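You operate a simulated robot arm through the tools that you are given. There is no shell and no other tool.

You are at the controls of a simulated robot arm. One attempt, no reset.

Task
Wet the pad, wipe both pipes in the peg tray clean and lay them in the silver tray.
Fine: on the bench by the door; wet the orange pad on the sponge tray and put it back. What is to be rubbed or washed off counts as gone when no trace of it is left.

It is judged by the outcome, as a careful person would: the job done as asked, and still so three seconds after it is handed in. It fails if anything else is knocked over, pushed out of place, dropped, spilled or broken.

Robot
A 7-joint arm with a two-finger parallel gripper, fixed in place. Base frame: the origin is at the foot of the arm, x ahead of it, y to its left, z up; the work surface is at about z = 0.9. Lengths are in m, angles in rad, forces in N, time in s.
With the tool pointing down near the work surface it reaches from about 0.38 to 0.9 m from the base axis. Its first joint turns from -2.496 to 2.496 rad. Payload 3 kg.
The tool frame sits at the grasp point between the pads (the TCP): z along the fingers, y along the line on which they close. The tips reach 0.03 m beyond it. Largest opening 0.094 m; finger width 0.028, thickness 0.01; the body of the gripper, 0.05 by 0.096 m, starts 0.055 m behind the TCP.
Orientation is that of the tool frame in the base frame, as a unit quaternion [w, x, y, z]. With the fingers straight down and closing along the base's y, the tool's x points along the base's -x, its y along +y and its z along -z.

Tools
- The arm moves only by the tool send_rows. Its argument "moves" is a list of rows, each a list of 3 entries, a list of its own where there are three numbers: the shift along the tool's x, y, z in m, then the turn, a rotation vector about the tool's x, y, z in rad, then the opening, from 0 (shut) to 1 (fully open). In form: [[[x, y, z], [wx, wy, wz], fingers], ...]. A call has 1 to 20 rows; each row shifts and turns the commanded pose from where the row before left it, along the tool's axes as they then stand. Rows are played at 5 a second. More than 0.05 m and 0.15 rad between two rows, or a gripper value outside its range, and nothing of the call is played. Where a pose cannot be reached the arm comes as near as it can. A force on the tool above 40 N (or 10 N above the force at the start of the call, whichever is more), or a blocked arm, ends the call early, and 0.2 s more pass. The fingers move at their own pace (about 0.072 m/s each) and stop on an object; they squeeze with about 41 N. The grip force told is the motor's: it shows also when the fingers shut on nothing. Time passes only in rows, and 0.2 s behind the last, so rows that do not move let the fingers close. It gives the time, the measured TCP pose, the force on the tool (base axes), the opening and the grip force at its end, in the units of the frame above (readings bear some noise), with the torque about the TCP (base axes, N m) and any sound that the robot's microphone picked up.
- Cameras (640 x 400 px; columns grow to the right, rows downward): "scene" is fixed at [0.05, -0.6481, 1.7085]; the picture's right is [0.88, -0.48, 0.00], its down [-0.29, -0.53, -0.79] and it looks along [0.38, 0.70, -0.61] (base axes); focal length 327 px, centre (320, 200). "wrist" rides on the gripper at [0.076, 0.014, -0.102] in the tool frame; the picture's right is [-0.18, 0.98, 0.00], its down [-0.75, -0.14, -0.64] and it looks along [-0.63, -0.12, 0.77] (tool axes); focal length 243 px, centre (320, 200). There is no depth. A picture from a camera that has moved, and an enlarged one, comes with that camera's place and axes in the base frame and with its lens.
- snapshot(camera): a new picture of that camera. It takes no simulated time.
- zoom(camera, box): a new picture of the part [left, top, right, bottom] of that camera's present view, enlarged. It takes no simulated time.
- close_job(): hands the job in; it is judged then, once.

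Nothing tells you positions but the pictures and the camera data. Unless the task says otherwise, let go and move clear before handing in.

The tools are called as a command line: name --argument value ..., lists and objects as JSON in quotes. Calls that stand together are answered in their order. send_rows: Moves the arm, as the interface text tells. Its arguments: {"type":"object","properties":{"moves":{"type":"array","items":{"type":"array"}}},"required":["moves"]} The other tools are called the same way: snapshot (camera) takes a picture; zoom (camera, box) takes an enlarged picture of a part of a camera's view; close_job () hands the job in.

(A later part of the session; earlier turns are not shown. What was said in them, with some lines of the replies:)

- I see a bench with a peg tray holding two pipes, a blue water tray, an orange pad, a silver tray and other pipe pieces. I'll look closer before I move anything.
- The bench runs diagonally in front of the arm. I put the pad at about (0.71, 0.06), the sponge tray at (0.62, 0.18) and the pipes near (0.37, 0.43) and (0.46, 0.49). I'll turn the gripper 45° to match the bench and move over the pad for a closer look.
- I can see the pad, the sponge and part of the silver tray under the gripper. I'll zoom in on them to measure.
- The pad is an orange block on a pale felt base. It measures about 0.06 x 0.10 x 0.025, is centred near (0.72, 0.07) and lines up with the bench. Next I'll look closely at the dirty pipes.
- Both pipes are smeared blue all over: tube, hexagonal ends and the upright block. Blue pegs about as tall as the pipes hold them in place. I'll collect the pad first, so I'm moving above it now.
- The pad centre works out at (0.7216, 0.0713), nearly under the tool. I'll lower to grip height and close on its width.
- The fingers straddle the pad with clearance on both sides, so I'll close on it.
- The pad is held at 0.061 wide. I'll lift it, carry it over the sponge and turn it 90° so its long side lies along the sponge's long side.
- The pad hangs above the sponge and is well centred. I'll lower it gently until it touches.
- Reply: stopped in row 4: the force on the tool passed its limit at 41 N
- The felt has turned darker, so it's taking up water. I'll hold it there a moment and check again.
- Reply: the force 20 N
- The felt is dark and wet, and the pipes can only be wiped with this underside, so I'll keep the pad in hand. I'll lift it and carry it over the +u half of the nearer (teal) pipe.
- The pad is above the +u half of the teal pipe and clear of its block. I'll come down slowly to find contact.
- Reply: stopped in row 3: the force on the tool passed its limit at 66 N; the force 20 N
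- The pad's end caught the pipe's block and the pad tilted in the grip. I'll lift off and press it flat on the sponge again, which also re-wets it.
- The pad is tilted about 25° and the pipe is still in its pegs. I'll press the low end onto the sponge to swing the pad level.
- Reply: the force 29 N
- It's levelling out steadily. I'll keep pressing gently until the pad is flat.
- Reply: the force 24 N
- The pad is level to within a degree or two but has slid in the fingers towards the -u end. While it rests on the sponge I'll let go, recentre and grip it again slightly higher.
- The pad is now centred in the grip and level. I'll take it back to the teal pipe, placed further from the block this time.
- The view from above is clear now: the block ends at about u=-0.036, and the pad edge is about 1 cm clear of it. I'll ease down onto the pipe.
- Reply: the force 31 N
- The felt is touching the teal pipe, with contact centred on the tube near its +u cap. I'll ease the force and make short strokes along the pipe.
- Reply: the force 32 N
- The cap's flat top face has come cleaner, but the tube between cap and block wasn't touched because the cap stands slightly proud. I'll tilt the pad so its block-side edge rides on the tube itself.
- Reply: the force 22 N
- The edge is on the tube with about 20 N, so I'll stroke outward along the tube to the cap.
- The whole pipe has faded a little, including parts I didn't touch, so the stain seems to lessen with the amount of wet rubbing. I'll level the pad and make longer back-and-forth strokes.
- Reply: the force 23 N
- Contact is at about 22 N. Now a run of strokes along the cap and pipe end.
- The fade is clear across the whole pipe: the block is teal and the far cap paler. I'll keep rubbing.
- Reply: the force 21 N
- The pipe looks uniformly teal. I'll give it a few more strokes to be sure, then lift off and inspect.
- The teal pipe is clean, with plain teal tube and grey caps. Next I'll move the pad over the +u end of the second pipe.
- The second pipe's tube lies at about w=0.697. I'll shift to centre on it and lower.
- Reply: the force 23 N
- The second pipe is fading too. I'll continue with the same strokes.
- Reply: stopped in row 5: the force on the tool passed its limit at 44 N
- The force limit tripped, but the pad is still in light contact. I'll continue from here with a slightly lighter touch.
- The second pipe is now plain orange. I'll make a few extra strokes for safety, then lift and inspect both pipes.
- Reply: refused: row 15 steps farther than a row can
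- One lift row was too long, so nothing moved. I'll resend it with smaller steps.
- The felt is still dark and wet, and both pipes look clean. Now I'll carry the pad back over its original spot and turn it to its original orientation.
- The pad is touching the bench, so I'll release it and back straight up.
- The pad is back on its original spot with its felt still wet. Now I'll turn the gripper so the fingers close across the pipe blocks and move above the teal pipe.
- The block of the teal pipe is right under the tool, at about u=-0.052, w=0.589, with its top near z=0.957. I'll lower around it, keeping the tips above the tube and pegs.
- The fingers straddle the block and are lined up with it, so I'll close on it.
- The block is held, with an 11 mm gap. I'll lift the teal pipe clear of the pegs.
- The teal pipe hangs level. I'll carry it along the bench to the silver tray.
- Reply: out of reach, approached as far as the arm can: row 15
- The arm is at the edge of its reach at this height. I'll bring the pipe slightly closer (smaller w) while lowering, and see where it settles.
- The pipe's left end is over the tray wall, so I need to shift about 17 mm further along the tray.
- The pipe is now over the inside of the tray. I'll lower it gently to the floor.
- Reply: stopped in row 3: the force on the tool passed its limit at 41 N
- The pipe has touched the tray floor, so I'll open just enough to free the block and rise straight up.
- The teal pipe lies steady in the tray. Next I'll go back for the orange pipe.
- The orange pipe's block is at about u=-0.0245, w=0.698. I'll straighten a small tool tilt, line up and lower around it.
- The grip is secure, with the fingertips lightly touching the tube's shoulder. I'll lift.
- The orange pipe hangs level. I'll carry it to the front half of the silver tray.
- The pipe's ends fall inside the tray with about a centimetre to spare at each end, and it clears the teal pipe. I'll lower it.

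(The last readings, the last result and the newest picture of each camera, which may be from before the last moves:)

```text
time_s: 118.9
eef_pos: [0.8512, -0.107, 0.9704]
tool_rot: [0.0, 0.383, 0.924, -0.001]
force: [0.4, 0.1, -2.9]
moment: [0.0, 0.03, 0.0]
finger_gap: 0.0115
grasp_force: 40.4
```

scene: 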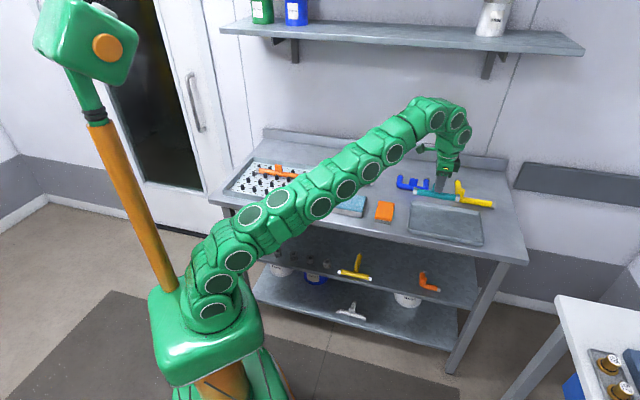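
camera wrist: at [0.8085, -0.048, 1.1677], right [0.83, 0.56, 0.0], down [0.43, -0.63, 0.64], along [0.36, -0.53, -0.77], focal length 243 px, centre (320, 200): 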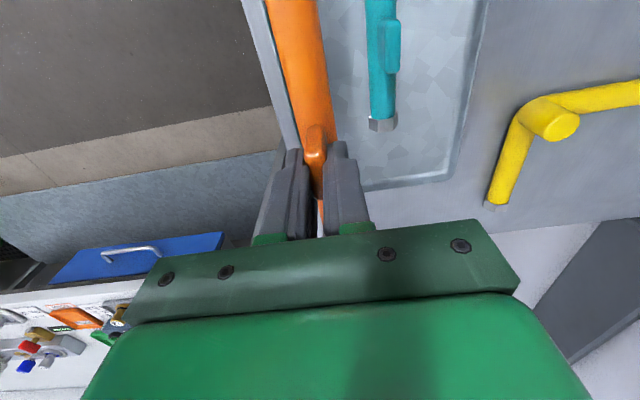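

send_rows --moves '[[[0, 0, 0.001], [0, 0, 0], 0], [[0, 0, 0.001], [0, 0, 0], 0], [[0, 0, 0.0008], [0, 0, 0], 0]]'

```text
time_s: 119.7
eef_pos: [0.8514, -0.1078, 0.9687]
tool_rot: [0.0, 0.383, 0.924, -0.001]
force: [-1.0, 0.5, 5.2]
moment: [0.4, 0.36, 0.0]
finger_gap: 0.0115
grasp_force: 40.9
```

send_rows --moves '[[[0, 0, 0.0006], [0, 0, 0], 0], [[0, 0, 0], [0, 0, 0], 0]]'

zoom --camera "scene" --box '[410, 190, 490, 240]'

```text
time_s: 120.3
eef_pos: [0.8505, -0.1087, 0.9702]
tool_rot: [0.0, 0.382, 0.924, 0.0]
force: [-3.3, 1.3, 15.1]
moment: [0.36, 0.39, 0.05]
finger_gap: 0.0111
grasp_force: 40.8
```

```text
8.00 times, centred on (450, 215) of scene
camera zoom: at [0.05, -0.6481, 1.7085], right [0.88, -0.48, 0.0], down [-0.29, -0.53, -0.79], along [0.38, 0.7, -0.61], focal length 2616 px, centre (-720, 80)
```

zoom: 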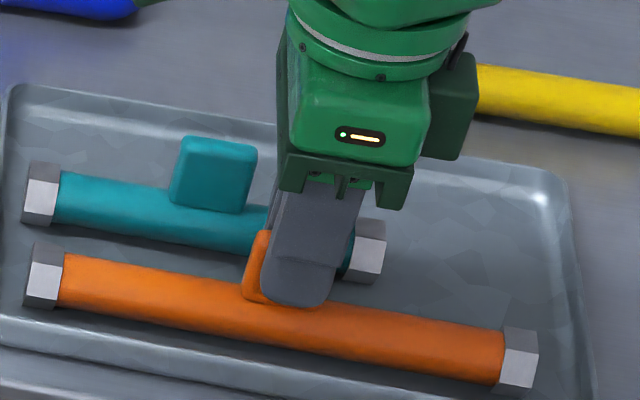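

The pipe is resting on the tray floor, so I'll release with a narrow opening and rise.

send_rows --moves '[[[0, 0, 0], [0, 0, 0], 0.15], [[0, 0, 0], [0, 0, 0], 0.3], [[0, 0, 0], [0, 0, 0], 0.35], [[0, 0, 0], [0, 0, 0], 0.35], [[0, 0, -0.015], [0, 0, 0], 0.35], [[0, 0, -0.035], [0, 0, 0], 0.35], [[0, 0, -0.04], [0, 0, 0], 0.35], [[0.04, 0, -0.02], [0, 0, 0], 0.35]]'

zoom --camera "scene" --box '[390, 170, 502, 250]'

snapshot --camera "wrist"

```text
time_s: 122.1
eef_pos: [0.8221, -0.0806, 1.0793]
tool_rot: [-0.001, 0.383, 0.924, 0.0]
force: [0.2, -0.2, 0.4]
moment: [-0.02, -0.01, 0.02]
finger_gap: 0.033
grasp_force: 0.2
```

```text
5.00 times, centred on (446, 210) of scene
camera zoom: at [0.05, -0.6481, 1.7085], right [0.88, -0.48, 0.0], down [-0.29, -0.53, -0.79], along [0.38, 0.7, -0.61], focal length 1635 px, centre (-310, 150)
```

zoom: 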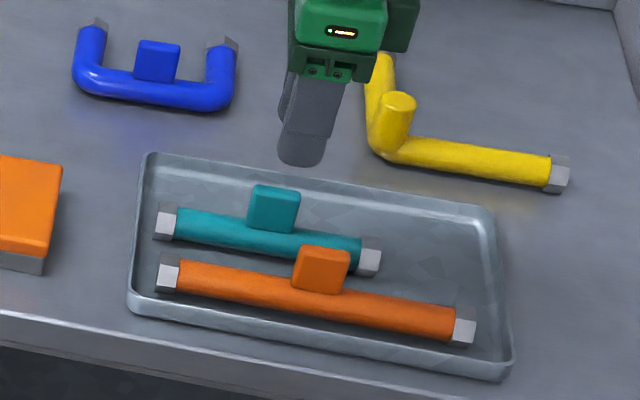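

```text
taken
camera wrist: at [0.7788, -0.0161, 1.1805], right [0.83, 0.56, 0.0], down [0.43, -0.63, 0.64], along [0.36, -0.53, -0.77], focal length 243 px, centre (320, 200)
```

wrist: 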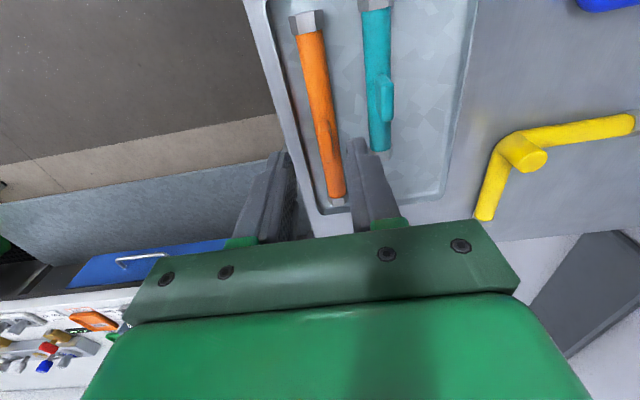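

Both pipes lie in the silver tray. I'll move the arm up and clear, then check everything once more.

send_rows --moves '[[[0, 0, -0.045], [0, 0, 0], 0.5], [[0, 0, -0.045], [0, 0, 0], 0.5], [[0.045, 0, 0], [0, 0, 0], 0.5], [[0.045, 0, 0], [0, 0, 0], 0.5], [[0.045, 0, 0], [0, 0, 0], 0.5], [[0.045, 0, 0], [0, 0, 0], 0.5], [[0.045, 0, 0], [0, 0, 0], 0.5], [[0.045, 0, 0], [0, 0, 0], 0.5]]'

snapshot --camera "scene"

zoom --camera "scene" --box '[410, 195, 490, 245]'

zoom --camera "scene" --box '[310, 150, 470, 250]'

zoom --camera "scene" --box '[210, 130, 370, 230]'

```text
time_s: 123.9
eef_pos: [0.63, 0.1122, 1.1302]
tool_rot: [-0.001, 0.383, 0.924, -0.001]
force: [0.2, -0.5, 0.0]
moment: [0.03, 0.0, 0.0]
finger_gap: 0.047
grasp_force: 0.1
out of reach, approached as far as the arm can: row 2
```

```text
taken
```

scene: 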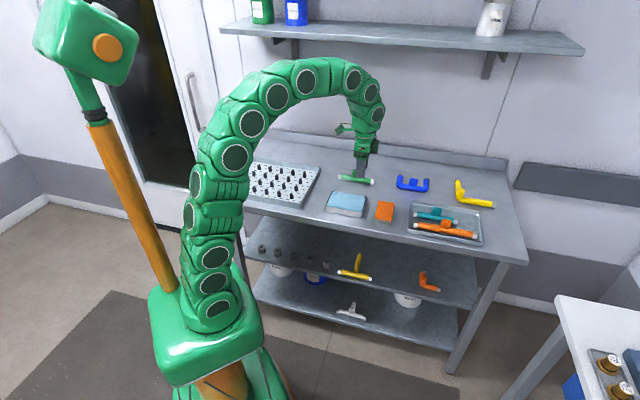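

```text
8.00 times, centred on (450, 220) of scene
camera zoom: at [0.05, -0.6481, 1.7085], right [0.88, -0.48, 0.0], down [-0.29, -0.53, -0.79], along [0.38, 0.7, -0.61], focal length 2616 px, centre (-720, 40)
```

zoom: 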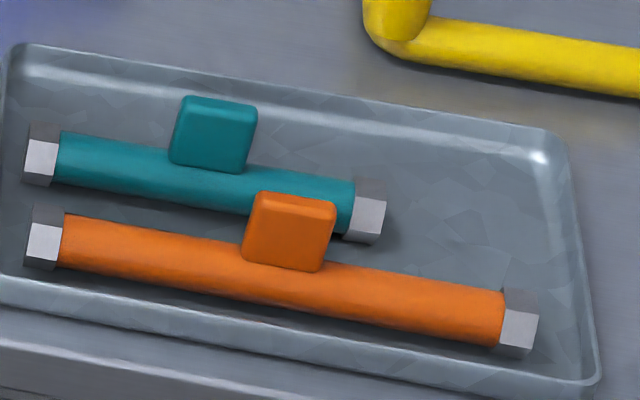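

```text
4.00 times, centred on (390, 200) of scene
camera zoom: at [0.05, -0.6481, 1.7085], right [0.88, -0.48, 0.0], down [-0.29, -0.53, -0.79], along [0.38, 0.7, -0.61], focal length 1308 px, centre (40, 200)
```

zoom: 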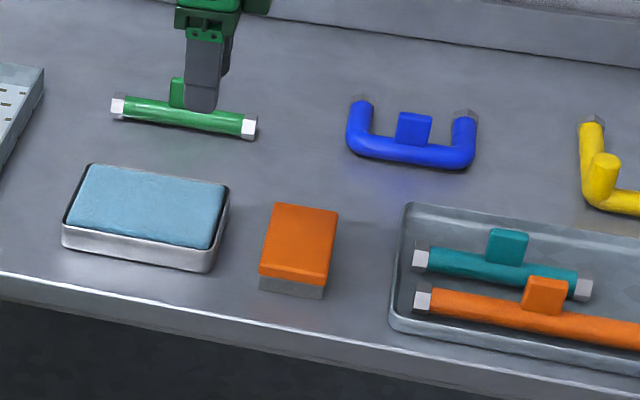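

```text
4.00 times, centred on (290, 180) of scene
camera zoom: at [0.05, -0.6481, 1.7085], right [0.88, -0.48, 0.0], down [-0.29, -0.53, -0.79], along [0.38, 0.7, -0.61], focal length 1308 px, centre (440, 280)
```

zoom: 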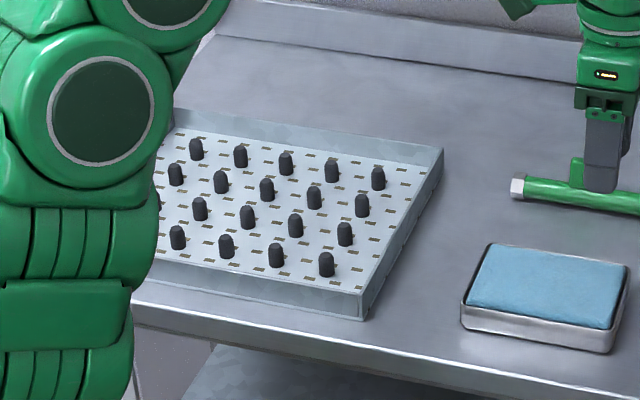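

Everything else looks undisturbed. One last close look at both pipes for any faint trace.

zoom --camera "scene" --box '[410, 200, 442, 220]'

zoom --camera "scene" --box '[430, 205, 478, 240]'

zoom --camera "scene" --box '[366, 195, 406, 225]'

```text
16.00 times, centred on (426, 210) of scene
camera zoom: at [0.05, -0.6481, 1.7085], right [0.88, -0.48, 0.0], down [-0.29, -0.53, -0.79], along [0.38, 0.7, -0.61], focal length 5231 px, centre (-1376, 40)
```

zoom: 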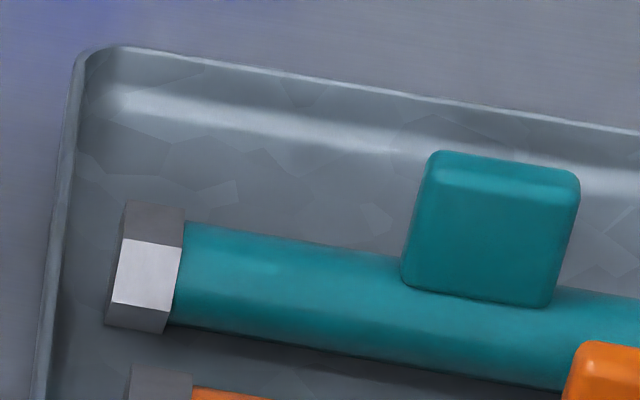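

```text
11.43 times, centred on (454, 222) of scene
camera zoom: at [0.05, -0.6481, 1.7085], right [0.88, -0.48, 0.0], down [-0.29, -0.53, -0.79], along [0.38, 0.7, -0.61], focal length 3737 px, centre (-1211, -57)
```

zoom: 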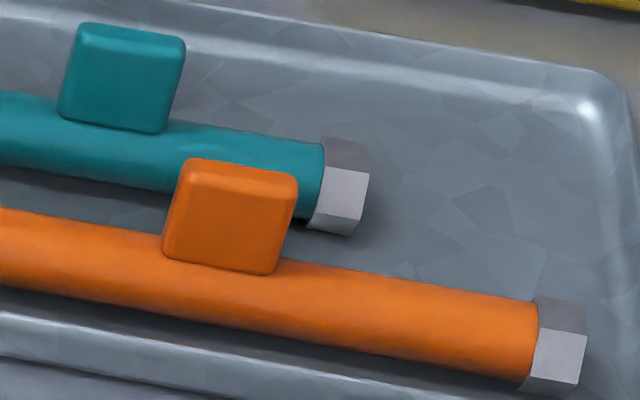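

```text
13.33 times, centred on (386, 210) of scene
camera zoom: at [0.05, -0.6481, 1.7085], right [0.88, -0.48, 0.0], down [-0.29, -0.53, -0.79], along [0.38, 0.7, -0.61], focal length 4359 px, centre (-560, 67)
```

zoom: 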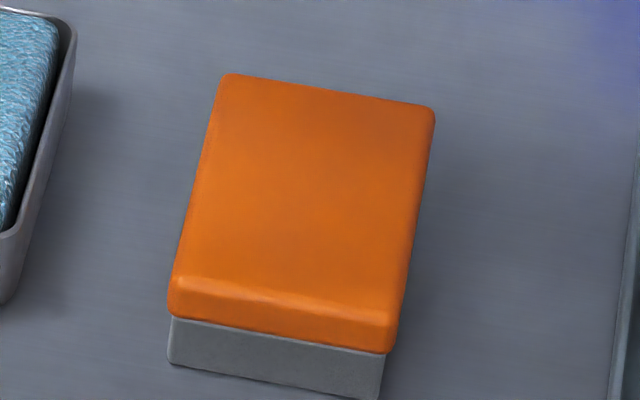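

The pad is wet and back on its spot. Both pipes look clean in close-up and lie in the silver tray, nothing else has moved, and the gripper is empty and clear. I'm handing the job in.

close_job

```text
The job is handed in.
```

I wet the orange pad on the sponge tray, wiped both pipes clean and put the pad back where it was. Both pipes now lie in the silver tray.

- **Pipes:** the teal and orange pipes look evenly coloured, with plain grey caps, and I could see no blue left in close-up. I rubbed only one end of each; the stain faded over the whole pipe as I did. I did not look at the undersides.
- **One slip:** on the first try the pad's end hit the teal pipe's block and the pad tilted in the gripper. The pipe stayed in its pegs, shifting by about 2 mm at most. I pressed the pad level on the sponge again and carried on.
- **Everything else:** nothing was dropped or knocked over, and the gripper is empty and clear of the work.
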